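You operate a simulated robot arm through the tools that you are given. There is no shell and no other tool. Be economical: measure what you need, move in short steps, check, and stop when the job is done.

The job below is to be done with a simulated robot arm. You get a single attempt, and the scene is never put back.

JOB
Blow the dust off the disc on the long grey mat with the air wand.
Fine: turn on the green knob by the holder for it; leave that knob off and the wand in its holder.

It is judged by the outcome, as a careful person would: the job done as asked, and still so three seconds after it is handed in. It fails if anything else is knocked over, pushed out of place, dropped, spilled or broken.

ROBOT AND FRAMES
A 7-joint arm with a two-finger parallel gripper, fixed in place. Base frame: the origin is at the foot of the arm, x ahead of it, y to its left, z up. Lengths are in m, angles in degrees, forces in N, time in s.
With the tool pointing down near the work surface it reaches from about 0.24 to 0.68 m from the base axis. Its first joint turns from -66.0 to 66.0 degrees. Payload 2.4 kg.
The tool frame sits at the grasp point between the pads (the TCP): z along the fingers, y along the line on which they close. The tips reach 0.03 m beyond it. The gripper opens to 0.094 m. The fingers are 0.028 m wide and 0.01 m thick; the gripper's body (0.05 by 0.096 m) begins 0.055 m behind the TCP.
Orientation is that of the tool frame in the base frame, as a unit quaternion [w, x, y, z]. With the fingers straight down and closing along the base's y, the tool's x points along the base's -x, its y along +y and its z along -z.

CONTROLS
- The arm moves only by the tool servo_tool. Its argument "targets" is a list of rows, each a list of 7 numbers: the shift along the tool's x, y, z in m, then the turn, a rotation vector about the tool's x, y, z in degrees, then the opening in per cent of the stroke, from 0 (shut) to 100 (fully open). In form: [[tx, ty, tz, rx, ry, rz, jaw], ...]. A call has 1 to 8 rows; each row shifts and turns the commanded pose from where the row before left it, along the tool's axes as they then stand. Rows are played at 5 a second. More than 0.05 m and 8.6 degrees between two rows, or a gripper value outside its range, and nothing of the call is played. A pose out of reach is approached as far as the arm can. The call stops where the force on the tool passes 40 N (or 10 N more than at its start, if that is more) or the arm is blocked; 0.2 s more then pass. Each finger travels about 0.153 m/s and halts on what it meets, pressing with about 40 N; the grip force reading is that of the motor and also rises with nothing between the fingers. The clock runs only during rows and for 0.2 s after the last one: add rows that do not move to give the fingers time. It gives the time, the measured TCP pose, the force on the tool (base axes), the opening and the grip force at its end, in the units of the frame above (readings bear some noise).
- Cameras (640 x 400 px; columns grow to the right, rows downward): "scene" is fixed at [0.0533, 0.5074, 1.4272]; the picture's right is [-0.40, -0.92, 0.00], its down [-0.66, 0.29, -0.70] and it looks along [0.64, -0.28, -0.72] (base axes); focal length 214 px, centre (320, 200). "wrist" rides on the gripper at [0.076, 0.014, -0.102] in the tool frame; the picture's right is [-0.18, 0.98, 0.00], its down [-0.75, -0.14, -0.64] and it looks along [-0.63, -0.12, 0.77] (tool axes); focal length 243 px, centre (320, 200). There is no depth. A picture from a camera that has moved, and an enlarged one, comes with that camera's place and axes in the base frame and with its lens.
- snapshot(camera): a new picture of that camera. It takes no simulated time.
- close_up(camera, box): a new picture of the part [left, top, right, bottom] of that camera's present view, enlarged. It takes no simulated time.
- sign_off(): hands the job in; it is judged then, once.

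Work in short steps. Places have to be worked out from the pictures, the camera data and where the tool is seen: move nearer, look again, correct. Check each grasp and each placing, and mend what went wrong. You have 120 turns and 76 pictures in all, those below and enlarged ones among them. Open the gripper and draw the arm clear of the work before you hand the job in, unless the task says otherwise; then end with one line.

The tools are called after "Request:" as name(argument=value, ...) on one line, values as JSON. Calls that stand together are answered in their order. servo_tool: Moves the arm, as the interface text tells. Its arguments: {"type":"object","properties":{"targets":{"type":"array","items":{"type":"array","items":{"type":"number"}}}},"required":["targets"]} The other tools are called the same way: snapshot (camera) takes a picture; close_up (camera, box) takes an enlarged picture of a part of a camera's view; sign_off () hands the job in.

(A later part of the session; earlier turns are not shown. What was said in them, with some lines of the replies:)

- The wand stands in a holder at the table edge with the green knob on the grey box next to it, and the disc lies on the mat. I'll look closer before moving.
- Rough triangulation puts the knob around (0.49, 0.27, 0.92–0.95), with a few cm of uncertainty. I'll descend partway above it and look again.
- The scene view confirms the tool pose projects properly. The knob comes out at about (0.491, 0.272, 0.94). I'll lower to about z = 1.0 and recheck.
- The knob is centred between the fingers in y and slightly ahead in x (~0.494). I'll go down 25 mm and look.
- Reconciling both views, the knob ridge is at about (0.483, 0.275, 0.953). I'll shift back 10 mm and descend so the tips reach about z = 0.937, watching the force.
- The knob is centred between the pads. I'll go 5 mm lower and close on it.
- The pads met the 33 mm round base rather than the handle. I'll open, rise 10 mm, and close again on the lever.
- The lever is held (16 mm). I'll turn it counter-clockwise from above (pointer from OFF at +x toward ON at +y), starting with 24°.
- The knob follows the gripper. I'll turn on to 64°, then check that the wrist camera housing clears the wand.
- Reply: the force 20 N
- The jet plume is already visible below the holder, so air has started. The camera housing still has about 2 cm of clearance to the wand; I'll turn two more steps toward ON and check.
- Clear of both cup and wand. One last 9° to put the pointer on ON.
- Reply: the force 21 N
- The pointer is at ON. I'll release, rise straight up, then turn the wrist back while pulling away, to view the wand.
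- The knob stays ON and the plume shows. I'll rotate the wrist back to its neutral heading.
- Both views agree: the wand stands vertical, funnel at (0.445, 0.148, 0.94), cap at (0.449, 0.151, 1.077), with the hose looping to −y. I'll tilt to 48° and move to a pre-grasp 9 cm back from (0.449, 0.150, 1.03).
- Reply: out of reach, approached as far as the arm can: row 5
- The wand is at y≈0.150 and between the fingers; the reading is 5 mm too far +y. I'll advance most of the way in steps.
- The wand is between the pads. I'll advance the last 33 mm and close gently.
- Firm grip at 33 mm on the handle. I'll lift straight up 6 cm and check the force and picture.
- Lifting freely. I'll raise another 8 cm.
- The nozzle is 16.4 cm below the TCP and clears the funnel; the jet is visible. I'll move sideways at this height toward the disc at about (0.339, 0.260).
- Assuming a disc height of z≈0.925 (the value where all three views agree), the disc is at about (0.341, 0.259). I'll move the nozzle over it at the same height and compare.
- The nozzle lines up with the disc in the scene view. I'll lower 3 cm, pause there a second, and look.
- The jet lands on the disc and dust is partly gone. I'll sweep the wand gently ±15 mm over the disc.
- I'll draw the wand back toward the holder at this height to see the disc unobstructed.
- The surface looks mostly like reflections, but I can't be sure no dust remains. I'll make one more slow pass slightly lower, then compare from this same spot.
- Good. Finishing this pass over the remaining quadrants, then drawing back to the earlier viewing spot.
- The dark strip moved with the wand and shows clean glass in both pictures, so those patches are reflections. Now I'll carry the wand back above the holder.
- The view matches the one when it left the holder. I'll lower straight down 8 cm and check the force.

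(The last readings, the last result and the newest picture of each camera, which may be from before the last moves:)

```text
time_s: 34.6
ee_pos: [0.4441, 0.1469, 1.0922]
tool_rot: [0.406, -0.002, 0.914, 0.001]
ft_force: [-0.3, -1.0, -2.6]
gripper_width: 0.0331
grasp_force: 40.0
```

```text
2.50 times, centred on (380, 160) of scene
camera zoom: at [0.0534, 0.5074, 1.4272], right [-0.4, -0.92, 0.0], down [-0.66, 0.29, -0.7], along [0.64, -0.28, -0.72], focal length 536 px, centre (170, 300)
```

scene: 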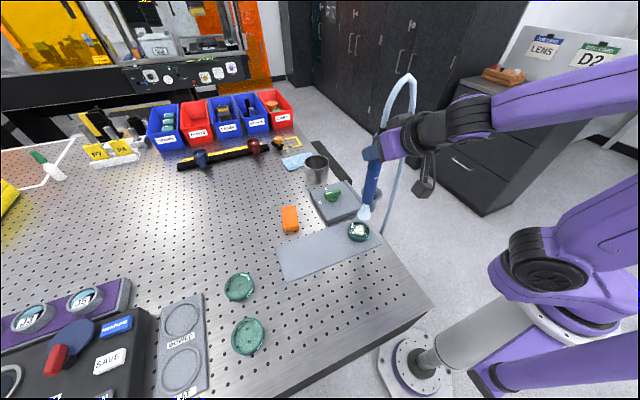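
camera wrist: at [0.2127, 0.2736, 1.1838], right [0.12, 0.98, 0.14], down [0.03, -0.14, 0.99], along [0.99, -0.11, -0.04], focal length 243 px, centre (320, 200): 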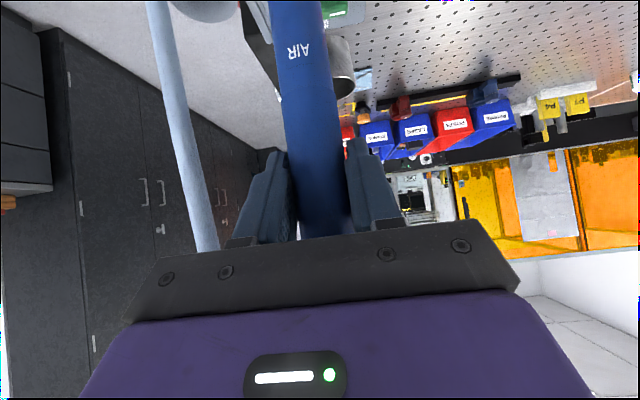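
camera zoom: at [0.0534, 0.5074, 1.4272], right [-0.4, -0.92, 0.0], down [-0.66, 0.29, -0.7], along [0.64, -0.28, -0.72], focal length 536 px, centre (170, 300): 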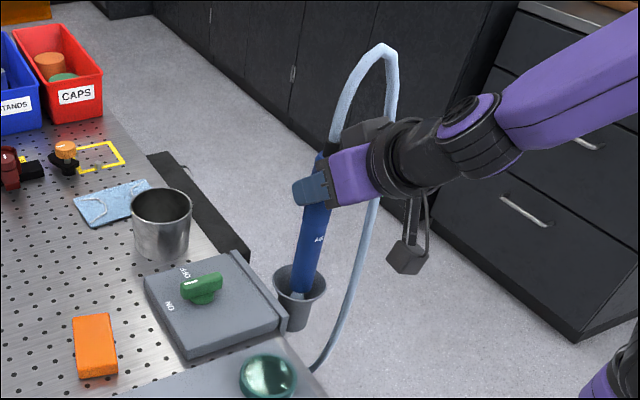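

The wand is entering the funnel freely. I'll lower the remaining 60 mm to the original grasp height (1.031).

Request:
servo_tool(targets=[[0.0148, 0, 0.0134, 0, 0, 0, 10], [0.0148, 0, 0.0134, 0, 0, 0, 10], [0.0111, 0, 0.01, 0, 0, 0, 10], [0.0037, 0, 0.0034, 0, 0, 0, 10], [0, 0, 0, 0, 0, 0, 10]])

Request:
close_up(camera="scene", box=[300, 80, 460, 240])

```text
time_s: 35.8
ee_pos: [0.4467, 0.1485, 1.0339]
tool_rot: [0.408, -0.001, 0.913, 0.001]
ft_force: [-0.3, 3.7, 28.6]
gripper_width: 0.033
grasp_force: 40.3
```

```text
2.50 times, centred on (380, 160) of scene
camera zoom: at [0.0529, 0.5073, 1.4272], right [-0.4, -0.92, 0.0], down [-0.66, 0.29, -0.7], along [0.64, -0.28, -0.72], focal length 536 px, centre (170, 300)
```

zoom: 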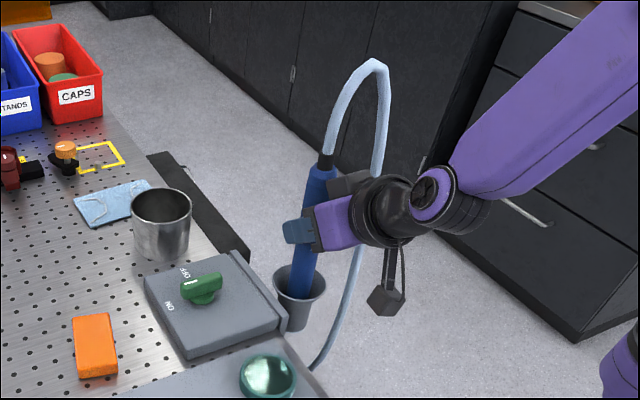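

Force rose to 28 N and the cap shows higher in the grip: the nozzle caught inside the funnel and the wand slid up ~4–5 cm in the pads. I'll raise 2 cm to unload, then look closely.

Request:
servo_tool(targets=[[-0.0074, 0, -0.0067, 0, 0, 0, 10], [-0.0074, 0, -0.0067, 0, 0, 0, 10], [0, 0, 0, 0, 0, 0, 10]])

Request:
close_up(camera="scene", box=[330, 110, 430, 220])

Request:
snapshot(camera="wrist")

```text
time_s: 36.6
ee_pos: [0.4461, 0.1475, 1.0518]
tool_rot: [0.406, -0.001, 0.914, 0.0]
ft_force: [0.3, 0.2, -1.6]
gripper_width: 0.033
grasp_force: 40.0
```

```text
3.64 times, centred on (380, 165) of scene
camera zoom: at [0.0534, 0.5074, 1.4272], right [-0.4, -0.92, 0.0], down [-0.66, 0.29, -0.7], along [0.64, -0.28, -0.72], focal length 780 px, centre (102, 327)
```

zoom: 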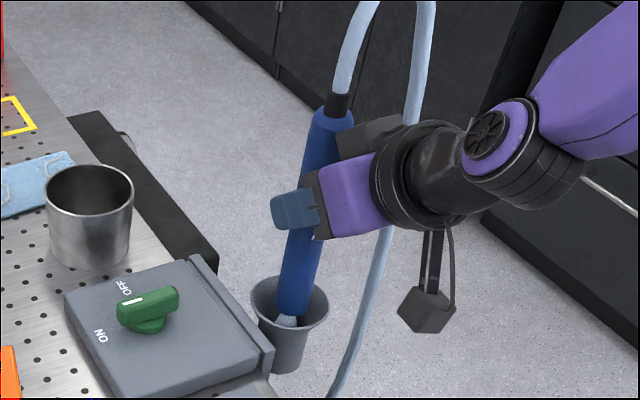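

```text
31 pictures are left
camera wrist: at [0.3182, 0.1631, 1.0645], right [0.12, 0.98, 0.14], down [0.03, -0.14, 0.99], along [0.99, -0.12, -0.05], focal length 243 px, centre (320, 200)
```

wrist: 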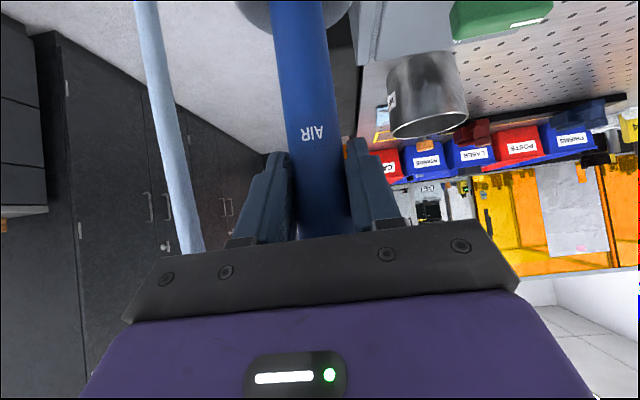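

The nozzle is just inside the rim and unloaded. The original grasp reading (y 0.1493 against 0.147 after lifting) suggests the seat is 2–4 mm more to +y, so I'll shift +4 mm y, +1 mm x and lower in small steps.

Request:
servo_tool(targets=[[-0.0007, 0.0035, 0.0007, 0, 0, 0, 10], [0.0037, 0, 0.0034, 0, 0, 0, 10], [0.0037, 0, 0.0034, 0, 0, 0, 10], [0.0037, 0, 0.0034, 0, 0, 0, 10], [0, 0, 0, 0, 0, 0, 10]])

```text
time_s: 37.8
ee_pos: [0.4476, 0.1519, 1.0378]
tool_rot: [0.407, -0.002, 0.913, 0.001]
ft_force: [-0.1, 0.6, -1.8]
gripper_width: 0.033
grasp_force: 40.0
```

No contact yet. Two more 5 mm steps.

Request:
servo_tool(targets=[[0.0037, 0, 0.0034, 0, 0, 0, 10], [0.0037, 0, 0.0034, 0, 0, 0, 10], [0, 0, 0, 0, 0, 0, 10]])

Request:
close_up(camera="scene", box=[330, 110, 430, 220])

```text
time_s: 38.6
ee_pos: [0.4473, 0.1503, 1.028]
tool_rot: [0.407, -0.001, 0.914, 0.0]
ft_force: [0.3, 0.1, -1.3]
gripper_width: 0.0333
grasp_force: 40.1
```

```text
3.64 times, centred on (380, 165) of scene
camera zoom: at [0.0534, 0.5074, 1.4272], right [-0.4, -0.92, 0.0], down [-0.66, 0.29, -0.7], along [0.64, -0.28, -0.72], focal length 780 px, centre (102, 327)
```

zoom: 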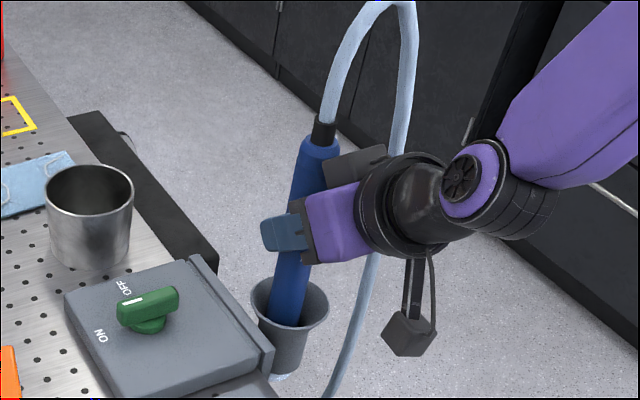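

It has passed the catch point and the plume shows beneath the holder. I'll keep lowering in 5 mm steps.

Request:
servo_tool(targets=[[0.0037, 0, 0.0034, 0, 0, 0, 10], [0.0037, 0, 0.0034, 0, 0, 0, 10], [0.0037, 0, 0.0034, 0, 0, 0, 10], [0.0037, 0, 0.0034, 0, 0, 0, 10], [0, 0, 0, 0, 0, 0, 10]])

Request:
close_up(camera="scene", box=[330, 110, 430, 220])

```text
time_s: 39.8
ee_pos: [0.4469, 0.1514, 1.0079]
tool_rot: [0.407, -0.002, 0.913, 0.001]
ft_force: [0.3, 0.1, -0.4]
gripper_width: 0.0331
grasp_force: 39.6
```

```text
3.64 times, centred on (380, 165) of scene
camera zoom: at [0.0534, 0.5074, 1.4272], right [-0.4, -0.92, 0.0], down [-0.66, 0.29, -0.7], along [0.64, -0.28, -0.72], focal length 780 px, centre (102, 327)
```

zoom: 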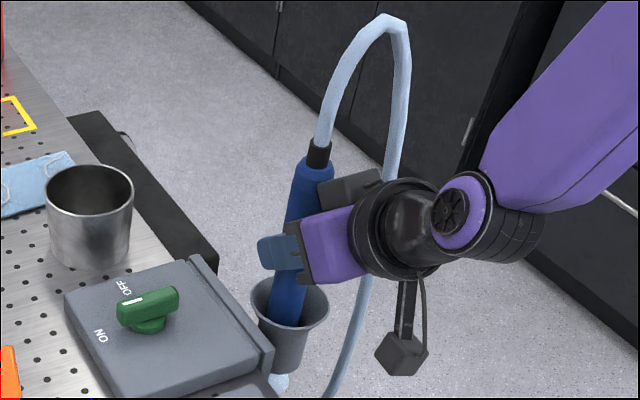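

Comparing cap positions with the starting picture, about 1 cm remains. Lowering gently until light contact.

Request:
servo_tool(targets=[[0.003, 0, 0.0027, 0, 0, 0, 10], [0.003, 0, 0.0027, 0, 0, 0, 10], [0, 0, 0, 0, 0, 0, 10]])

```text
time_s: 40.6
ee_pos: [0.4472, 0.1528, 1.0006]
tool_rot: [0.407, -0.002, 0.914, 0.001]
ft_force: [-0.9, -0.1, -1.2]
gripper_width: 0.033
grasp_force: 39.8
```

Request:
servo_tool(targets=[[0.0022, 0, 0.002, 0, 0, 0, 10], [0.0015, 0, 0.0013, 0, 0, 0, 10], [0, 0, 0, 0, 0, 0, 10]])

Request:
close_up(camera="scene", box=[330, 110, 430, 220])

```text
time_s: 41.4
ee_pos: [0.4479, 0.1524, 0.9948]
tool_rot: [0.406, -0.002, 0.914, 0.001]
ft_force: [-0.1, -0.3, -1.6]
gripper_width: 0.0333
grasp_force: 40.0
```

```text
3.64 times, centred on (380, 165) of scene
camera zoom: at [0.0534, 0.5074, 1.4272], right [-0.4, -0.92, 0.0], down [-0.66, 0.29, -0.7], along [0.64, -0.28, -0.72], focal length 780 px, centre (102, 327)
```

zoom: 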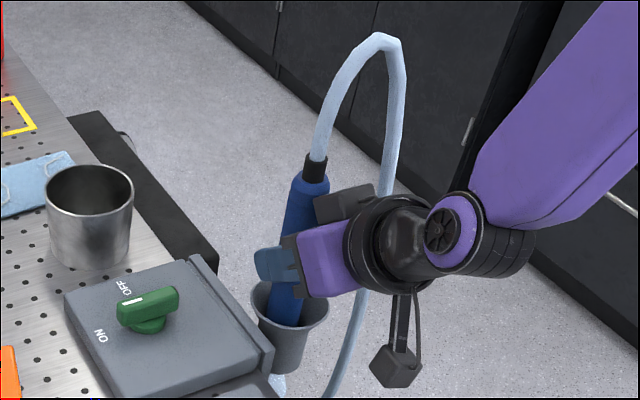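

The cap is now at its original level. I'll open in place and see how it settles.

Request:
servo_tool(targets=[[0, 0, 0, 0, 0, 0, 38], [0, 0, 0, 0, 0, 0, 45], [0, 0, 0, 0, 0, 0, 60], [0, 0, 0, 0, 0, 0, 60]])

Request:
close_up(camera="scene", box=[330, 110, 430, 220])

Request:
snapshot(camera="wrist")

```text
time_s: 42.4
ee_pos: [0.4468, 0.1523, 0.995]
tool_rot: [0.407, -0.002, 0.914, 0.0]
ft_force: [0.6, 0.1, -0.7]
gripper_width: 0.0565
grasp_force: 0.0
```

```text
3.64 times, centred on (380, 165) of scene
camera zoom: at [0.0533, 0.5074, 1.4272], right [-0.4, -0.92, 0.0], down [-0.66, 0.29, -0.7], along [0.64, -0.28, -0.72], focal length 780 px, centre (102, 327)
```

zoom: 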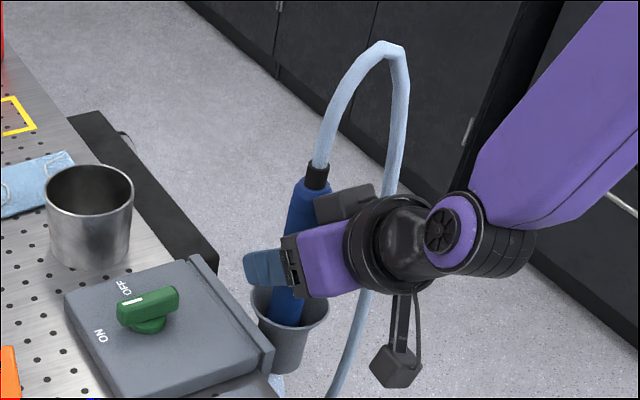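

```text
26 pictures are left
camera wrist: at [0.3204, 0.1674, 1.0075], right [0.12, 0.98, 0.14], down [0.03, -0.14, 0.99], along [0.99, -0.11, -0.04], focal length 243 px, centre (320, 200)
```

wrist: 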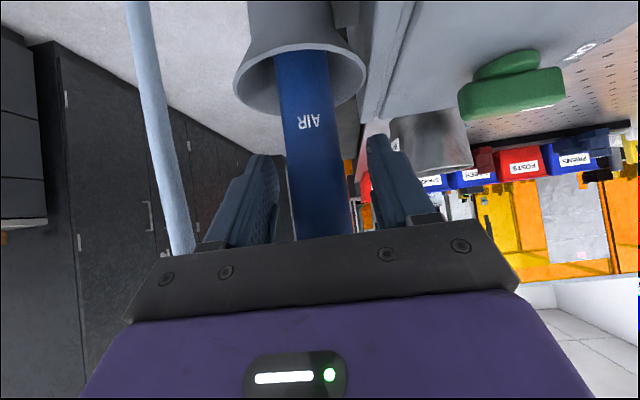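

The wand has settled in the holder. I'll back off along the tool axis.

Request:
servo_tool(targets=[[0, 0, -0.025, 0, 0, 0, 60], [0, 0, -0.03, 0, 0, 0, 60], [0, 0, -0.035, 0, 0, 0, 60], [-0.02, 0, -0.03, 0, 0, 0, 60], [-0.02, 0, -0.03, 0, 8, 0, 60], [0, 0, 0, 0, 8, 0, 60], [0, 0, 0, 0, 8, 0, 60], [0, 0, 0, 0, 8, 0, 60]])

Request:
close_up(camera="scene", box=[300, 110, 420, 230])

Request:
snapshot(camera="wrist")

```text
time_s: 44.2
ee_pos: [0.3629, 0.1519, 1.1243]
tool_rot: [0.138, -0.001, 0.99, 0.0]
ft_force: [-0.5, -0.1, 0.1]
gripper_width: 0.0564
grasp_force: 0.1
```

```text
3.33 times, centred on (360, 170) of scene
camera zoom: at [0.0533, 0.5074, 1.4272], right [-0.4, -0.92, 0.0], down [-0.66, 0.29, -0.7], along [0.64, -0.28, -0.72], focal length 715 px, centre (187, 300)
```

zoom: 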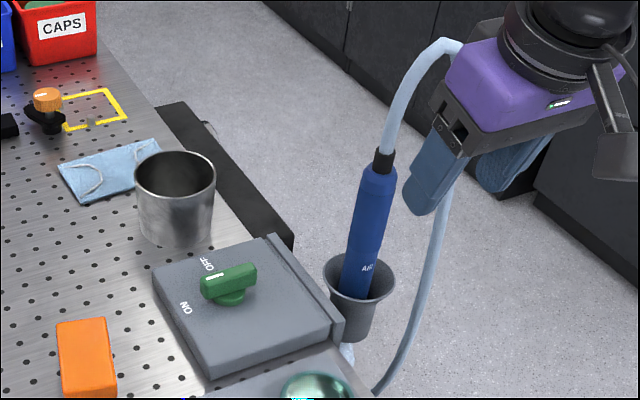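

```text
24 pictures are left
camera wrist: at [0.2613, 0.1671, 1.2025], right [0.17, 0.98, 0.05], down [0.55, -0.14, 0.82], along [0.82, -0.11, -0.56], focal length 243 px, centre (320, 200)
```

wrist: 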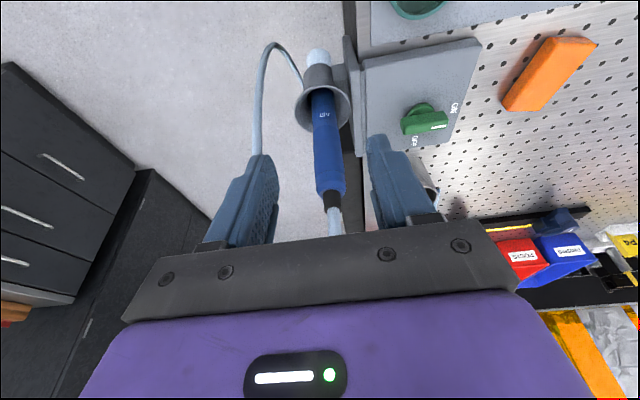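

The wand is back in its holder with the jet pointing down. I'll rise, level the tool and move over to inspect the disc from above before shutting the air off.

Request:
servo_tool(targets=[[0, 0.02, -0.04, 0, 0, 0, 60], [0, 0.035, -0.04, 0, 0, 0, 60], [0, 0.035, -0.045, 0, 0, 0, 60], [0, 0, 0, 0, 8, 0, 60], [0, 0, 0, 0, 8, 0, 60], [0, 0, 0, 0, 0, 0, 60]])

Request:
snapshot(camera="wrist")

```text
refused: row 2 steps farther than a row can; nothing moved
```

```text
23 pictures are left
camera wrist: at [0.2613, 0.1671, 1.2025], right [0.17, 0.98, 0.05], down [0.55, -0.14, 0.82], along [0.82, -0.11, -0.56], focal length 243 px, centre (320, 200)
```

wrist: 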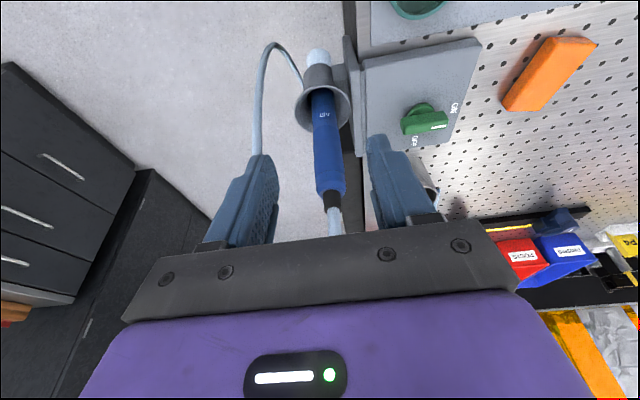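

The step was too long; I'll split it into shorter rows.

Request:
servo_tool(targets=[[0, 0.015, -0.03, 0, 0, 0, 60], [0, 0.025, -0.03, 0, 0, 0, 60], [0, 0.025, -0.035, 0, 0, 0, 60], [0, 0.025, -0.03, 0, 0, 0, 60], [0, 0, 0, 0, 8, 0, 60], [0, 0, 0, 0, 8, 0, 60], [0, 0, 0, 0, 0, 0, 60]])

Request:
snapshot(camera="wrist")

```text
time_s: 45.8
ee_pos: [0.3271, 0.2411, 1.2436]
tool_rot: [-0.001, -0.002, 1.0, 0.0]
ft_force: [0.6, 0.1, 0.0]
gripper_width: 0.0561
grasp_force: 0.1
```

```text
22 pictures are left
camera wrist: at [0.252, 0.2555, 1.3477], right [0.18, 0.98, 0.0], down [0.76, -0.14, 0.64], along [0.63, -0.12, -0.77], focal length 243 px, centre (320, 200)
```

wrist: 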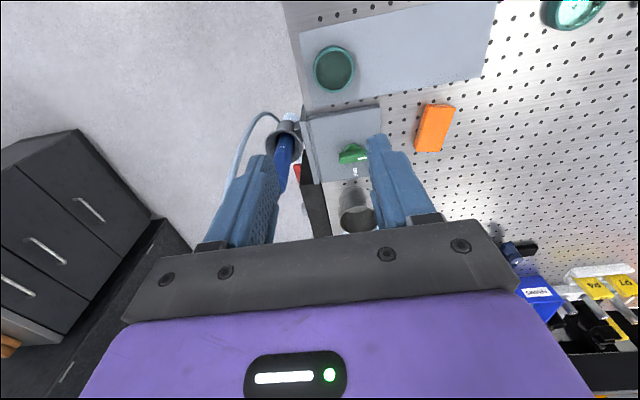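

Request:
close_up(camera="wrist", box=[300, 35, 370, 105])

```text
5.71 times, centred on (335, 70) of wrist
camera zoom: at [0.252, 0.2555, 1.3477], right [0.18, 0.98, 0.0], down [0.76, -0.14, 0.64], along [0.63, -0.12, -0.77], focal length 1386 px, centre (234, 943)
```

zoom: 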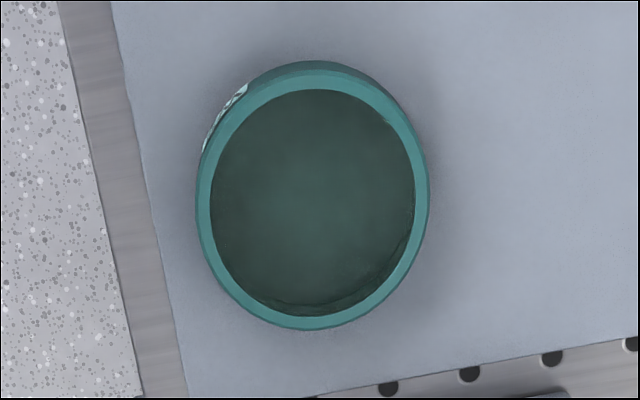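

The disc is spotless. Now back to the knob to turn it off: I'll move above (0.485, 0.2745) and rotate −88°.

Request:
servo_tool(targets=[[-0.0395, 0.0084, 0, 0, 0, 0, 50], [-0.0395, 0.0084, 0, 0, 0, 0, 45], [-0.0395, 0.0084, 0, 0, 0, 0, 45], [-0.0395, 0.0084, 0, 0, 0, 0, 45], [0, 0, 0, 0, 0, -8, 45], [0, 0, 0, 0, 0, -8, 45], [0, 0, 0, 0, 0, -8, 45], [0, 0, 0, 0, 0, -8, 45]])

Request:
servo_tool(targets=[[0, 0, 0, 0, 0, -8, 45], [0, 0, 0, 0, 0, -8, 45], [0, 0, 0, 0, 0, -8, 45], [0, 0, 0, 0, 0, -8, 45], [0, 0, 0, 0, 0, -8, 45], [0, 0, 0, 0, 0, -8, 45], [0, 0, 0, 0, 0, -8, 45], [0, 0, 0, 0, 0, 0, 45]])

```text
time_s: 47.6
ee_pos: [0.4854, 0.276, 1.2452]
tool_rot: [0.0, -0.279, 0.96, 0.001]
ft_force: [0.3, -0.5, 0.2]
gripper_width: 0.0425
grasp_force: 0.1
```

```text
time_s: 49.4
ee_pos: [0.4856, 0.2765, 1.2449]
tool_rot: [0.0, -0.696, 0.718, 0.0]
ft_force: [-0.3, 0.3, -0.2]
gripper_width: 0.0423
grasp_force: 0.2
```

Above the knob with matching heading. I'll descend to z≈1.0 and check.

Request:
servo_tool(targets=[[0.0015, 0, 0.045, 0, 0, 0, 45], [0, 0, 0.05, 0, 0, 0, 45], [0, 0, 0.05, 0, 0, 0, 45], [0, 0, 0.05, 0, 0, 0, 45], [0, 0, 0.045, 0, 0, 0, 45], [0, 0, 0, 0, 0, 0, 45]])

Request:
snapshot(camera="wrist")

Request:
close_up(camera="scene", box=[300, 110, 420, 230])

```text
time_s: 50.8
ee_pos: [0.4863, 0.2749, 1.0042]
tool_rot: [0.0, -0.695, 0.719, 0.0]
ft_force: [0.0, 0.7, -0.9]
gripper_width: 0.0423
grasp_force: 0.2
```

```text
20 pictures are left
camera wrist: at [0.4701, 0.2003, 1.1083], right [-0.98, 0.21, 0.0], down [0.16, 0.75, 0.64], along [0.14, 0.63, -0.77], focal length 243 px, centre (320, 200)
```

wrist: 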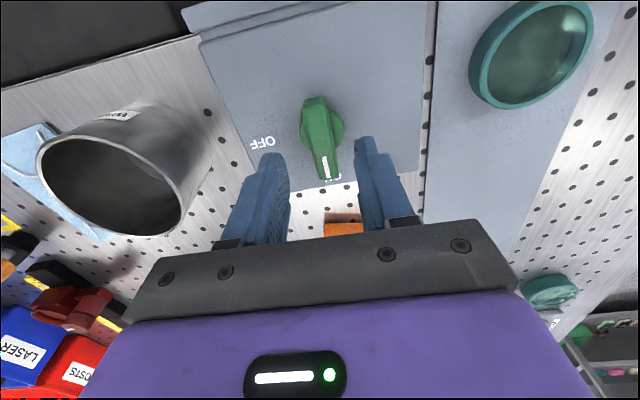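

```text
3.33 times, centred on (360, 170) of scene
camera zoom: at [0.0533, 0.5074, 1.4272], right [-0.4, -0.92, 0.0], down [-0.66, 0.29, -0.7], along [0.64, -0.28, -0.72], focal length 715 px, centre (187, 300)
```

zoom: 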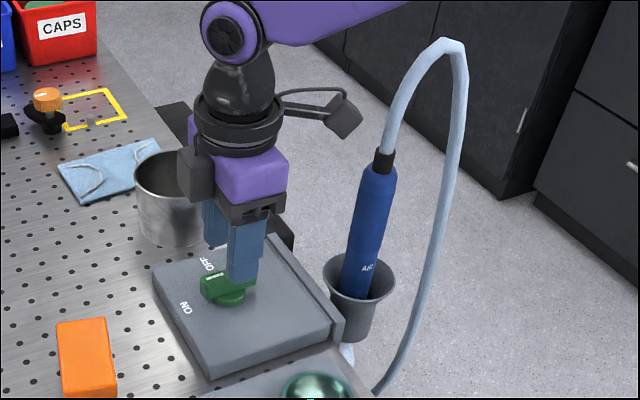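

Aligned. Lowering 30 mm to the lever height and closing.

Request:
servo_tool(targets=[[0, 0.001, 0.01, 0, 0, 0, 45], [0, 0, 0.01, 0, 0, 0, 45], [0, 0, 0.01, 0, 0, 0, 45], [0, 0, 0, 0, 0, 0, 25], [0, 0, 0, 0, 0, 0, 8], [0, 0, 0, 0, 0, 0, 8], [0, 0, 0, 0, 0, 0, 8]])

```text
time_s: 52.4
ee_pos: [0.4854, 0.2731, 0.9751]
tool_rot: [0.0, -0.696, 0.718, 0.0]
ft_force: [1.2, 0.1, -2.6]
gripper_width: 0.0158
grasp_force: 44.9
```

Lever gripped at 16 mm. Turning back clockwise.

Request:
servo_tool(targets=[[0, 0, 0, 0, 0, 8, 8], [0, 0, 0, 0, 0, 8, 8], [0, 0, 0, 0, 0, 8, 8], [0, 0, 0, 0, 0, 8, 8], [0, 0, 0, 0, 0, 8, 8], [0, 0, 0, 0, 0, 8, 8], [0, 0, 0, 0, 0, 0, 8]])

Request:
servo_tool(targets=[[0, 0, 0, 0, 0, 8, 8], [0, 0, 0, 0, 0, 8, 8], [0, 0, 0, 0, 0, 8, 8], [0, 0, 0, 0, 0, 8, 8], [0, 0, 0, 0, 0, 8, 8], [0, 0, 0, 0, 0, 0, 8]])

Request:
snapshot(camera="wrist")

Request:
close_up(camera="scene", box=[300, 110, 420, 230])

```text
time_s: 54.0
ee_pos: [0.4837, 0.2743, 0.9743]
tool_rot: [0.0, -0.343, 0.939, 0.0]
ft_force: [2.9, 3.9, 6.8]
gripper_width: 0.016
grasp_force: 44.6
```

```text
time_s: 55.4
ee_pos: [0.483, 0.2744, 0.975]
tool_rot: [0.0, -0.001, 1.0, 0.0]
ft_force: [1.1, 10.0, 10.9]
gripper_width: 0.0161
grasp_force: 45.3
```

```text
18 pictures are left
camera wrist: at [0.408, 0.2904, 1.0779], right [0.18, 0.98, 0.0], down [0.75, -0.14, 0.64], along [0.63, -0.12, -0.77], focal length 243 px, centre (320, 200)
```

wrist: 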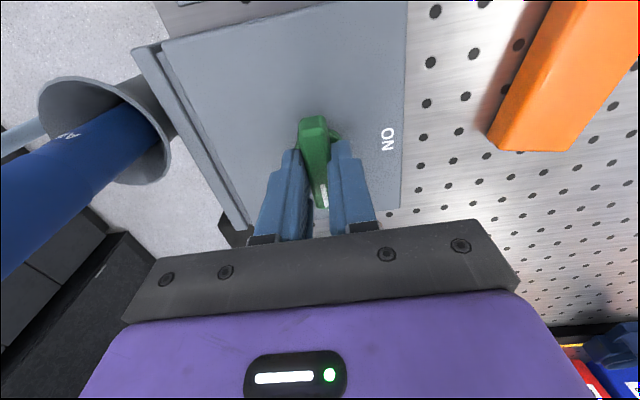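

```text
3.33 times, centred on (360, 170) of scene
camera zoom: at [0.0532, 0.5076, 1.4271], right [-0.4, -0.92, 0.0], down [-0.66, 0.29, -0.7], along [0.64, -0.28, -0.72], focal length 715 px, centre (187, 300)
```

zoom: 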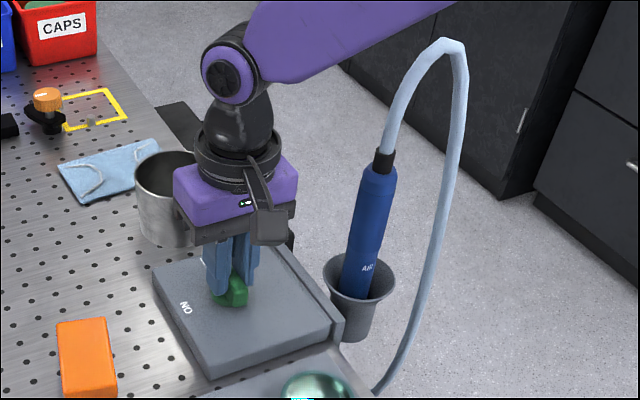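

The pointer is back at OFF and the plume is gone. I'll release, rise straight up and draw clear.

Request:
servo_tool(targets=[[0, 0, 0, 0, 0, 0, 40], [0, 0, 0, 0, 0, 0, 50], [0, 0, -0.03, 0, 0, 0, 50], [0, 0, -0.045, 0, 0, 0, 50], [0, 0, -0.045, 0, 0, 0, 60], [0, 0, -0.045, 0, 0, 0, 80], [0, 0, -0.045, 0, 0, 0, 100], [0, 0, -0.045, 0, 0, 0, 100]])

Request:
servo_tool(targets=[[0.04, 0, 0, 0, 0, 0, 100], [0.04, 0, 0, 0, 0, 0, 100], [0.04, 0, 0, 0, 0, 0, 100], [0, 0, 0, 0, 0, 0, 100]])

Request:
snapshot(camera="wrist")

Request:
snapshot(camera="scene")

Request:
close_up(camera="scene", box=[300, 130, 420, 250])

```text
time_s: 57.2
ee_pos: [0.4836, 0.2718, 1.2319]
tool_rot: [0.0, -0.002, 1.0, 0.001]
ft_force: [-0.2, 0.2, 0.6]
gripper_width: 0.0939
grasp_force: 0.1
```

```text
time_s: 58.2
ee_pos: [0.3612, 0.2726, 1.2305]
tool_rot: [0.001, -0.001, 1.0, 0.0]
ft_force: [-0.1, 0.4, 0.4]
gripper_width: 0.0938
grasp_force: 0.1
```

```text
16 pictures are left
camera wrist: at [0.2867, 0.2878, 1.333], right [0.18, 0.98, 0.0], down [0.75, -0.14, 0.64], along [0.63, -0.12, -0.77], focal length 243 px, centre (320, 200)
```

wrist: 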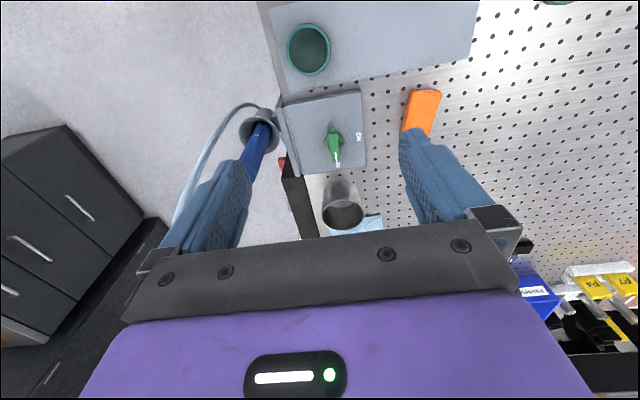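

```text
15 pictures are left
```

scene: 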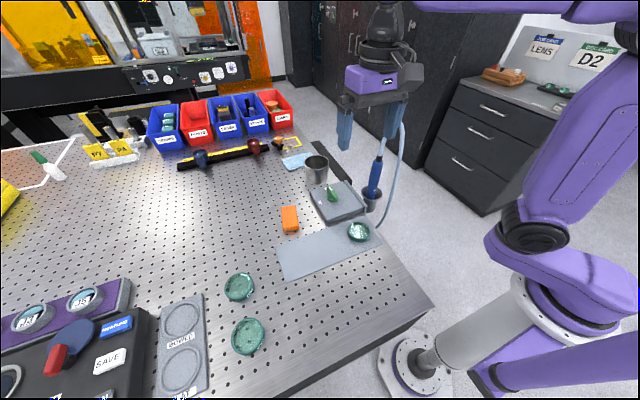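

```text
3.33 times, centred on (360, 190) of scene
camera zoom: at [0.0533, 0.5074, 1.4272], right [-0.4, -0.92, 0.0], down [-0.66, 0.29, -0.7], along [0.64, -0.28, -0.72], focal length 715 px, centre (187, 233)
```

zoom: 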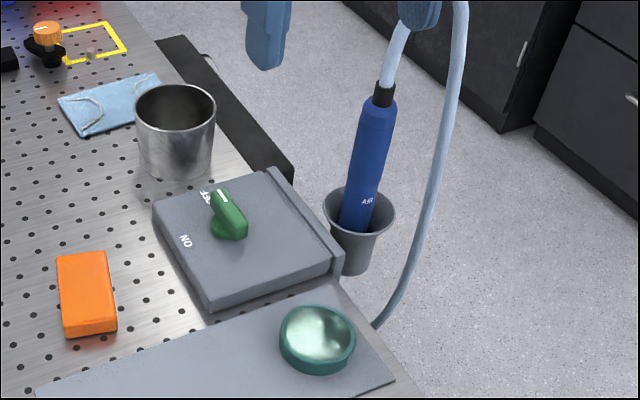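

The disc is clean, the knob points to OFF, the wand rests in its holder, nothing else has moved and the arm is clear. I'm handing the job in.

Request:
sign_off()

```text
The job is handed in.
```

The dust is blown off the disc on the grey mat, the green knob is back at OFF, and the air wand is in its holder. On the way back in, the nozzle caught briefly inside the holder and the wand slid up in the grip. I backed it off, lined it up again and seated it, and nothing else was moved.
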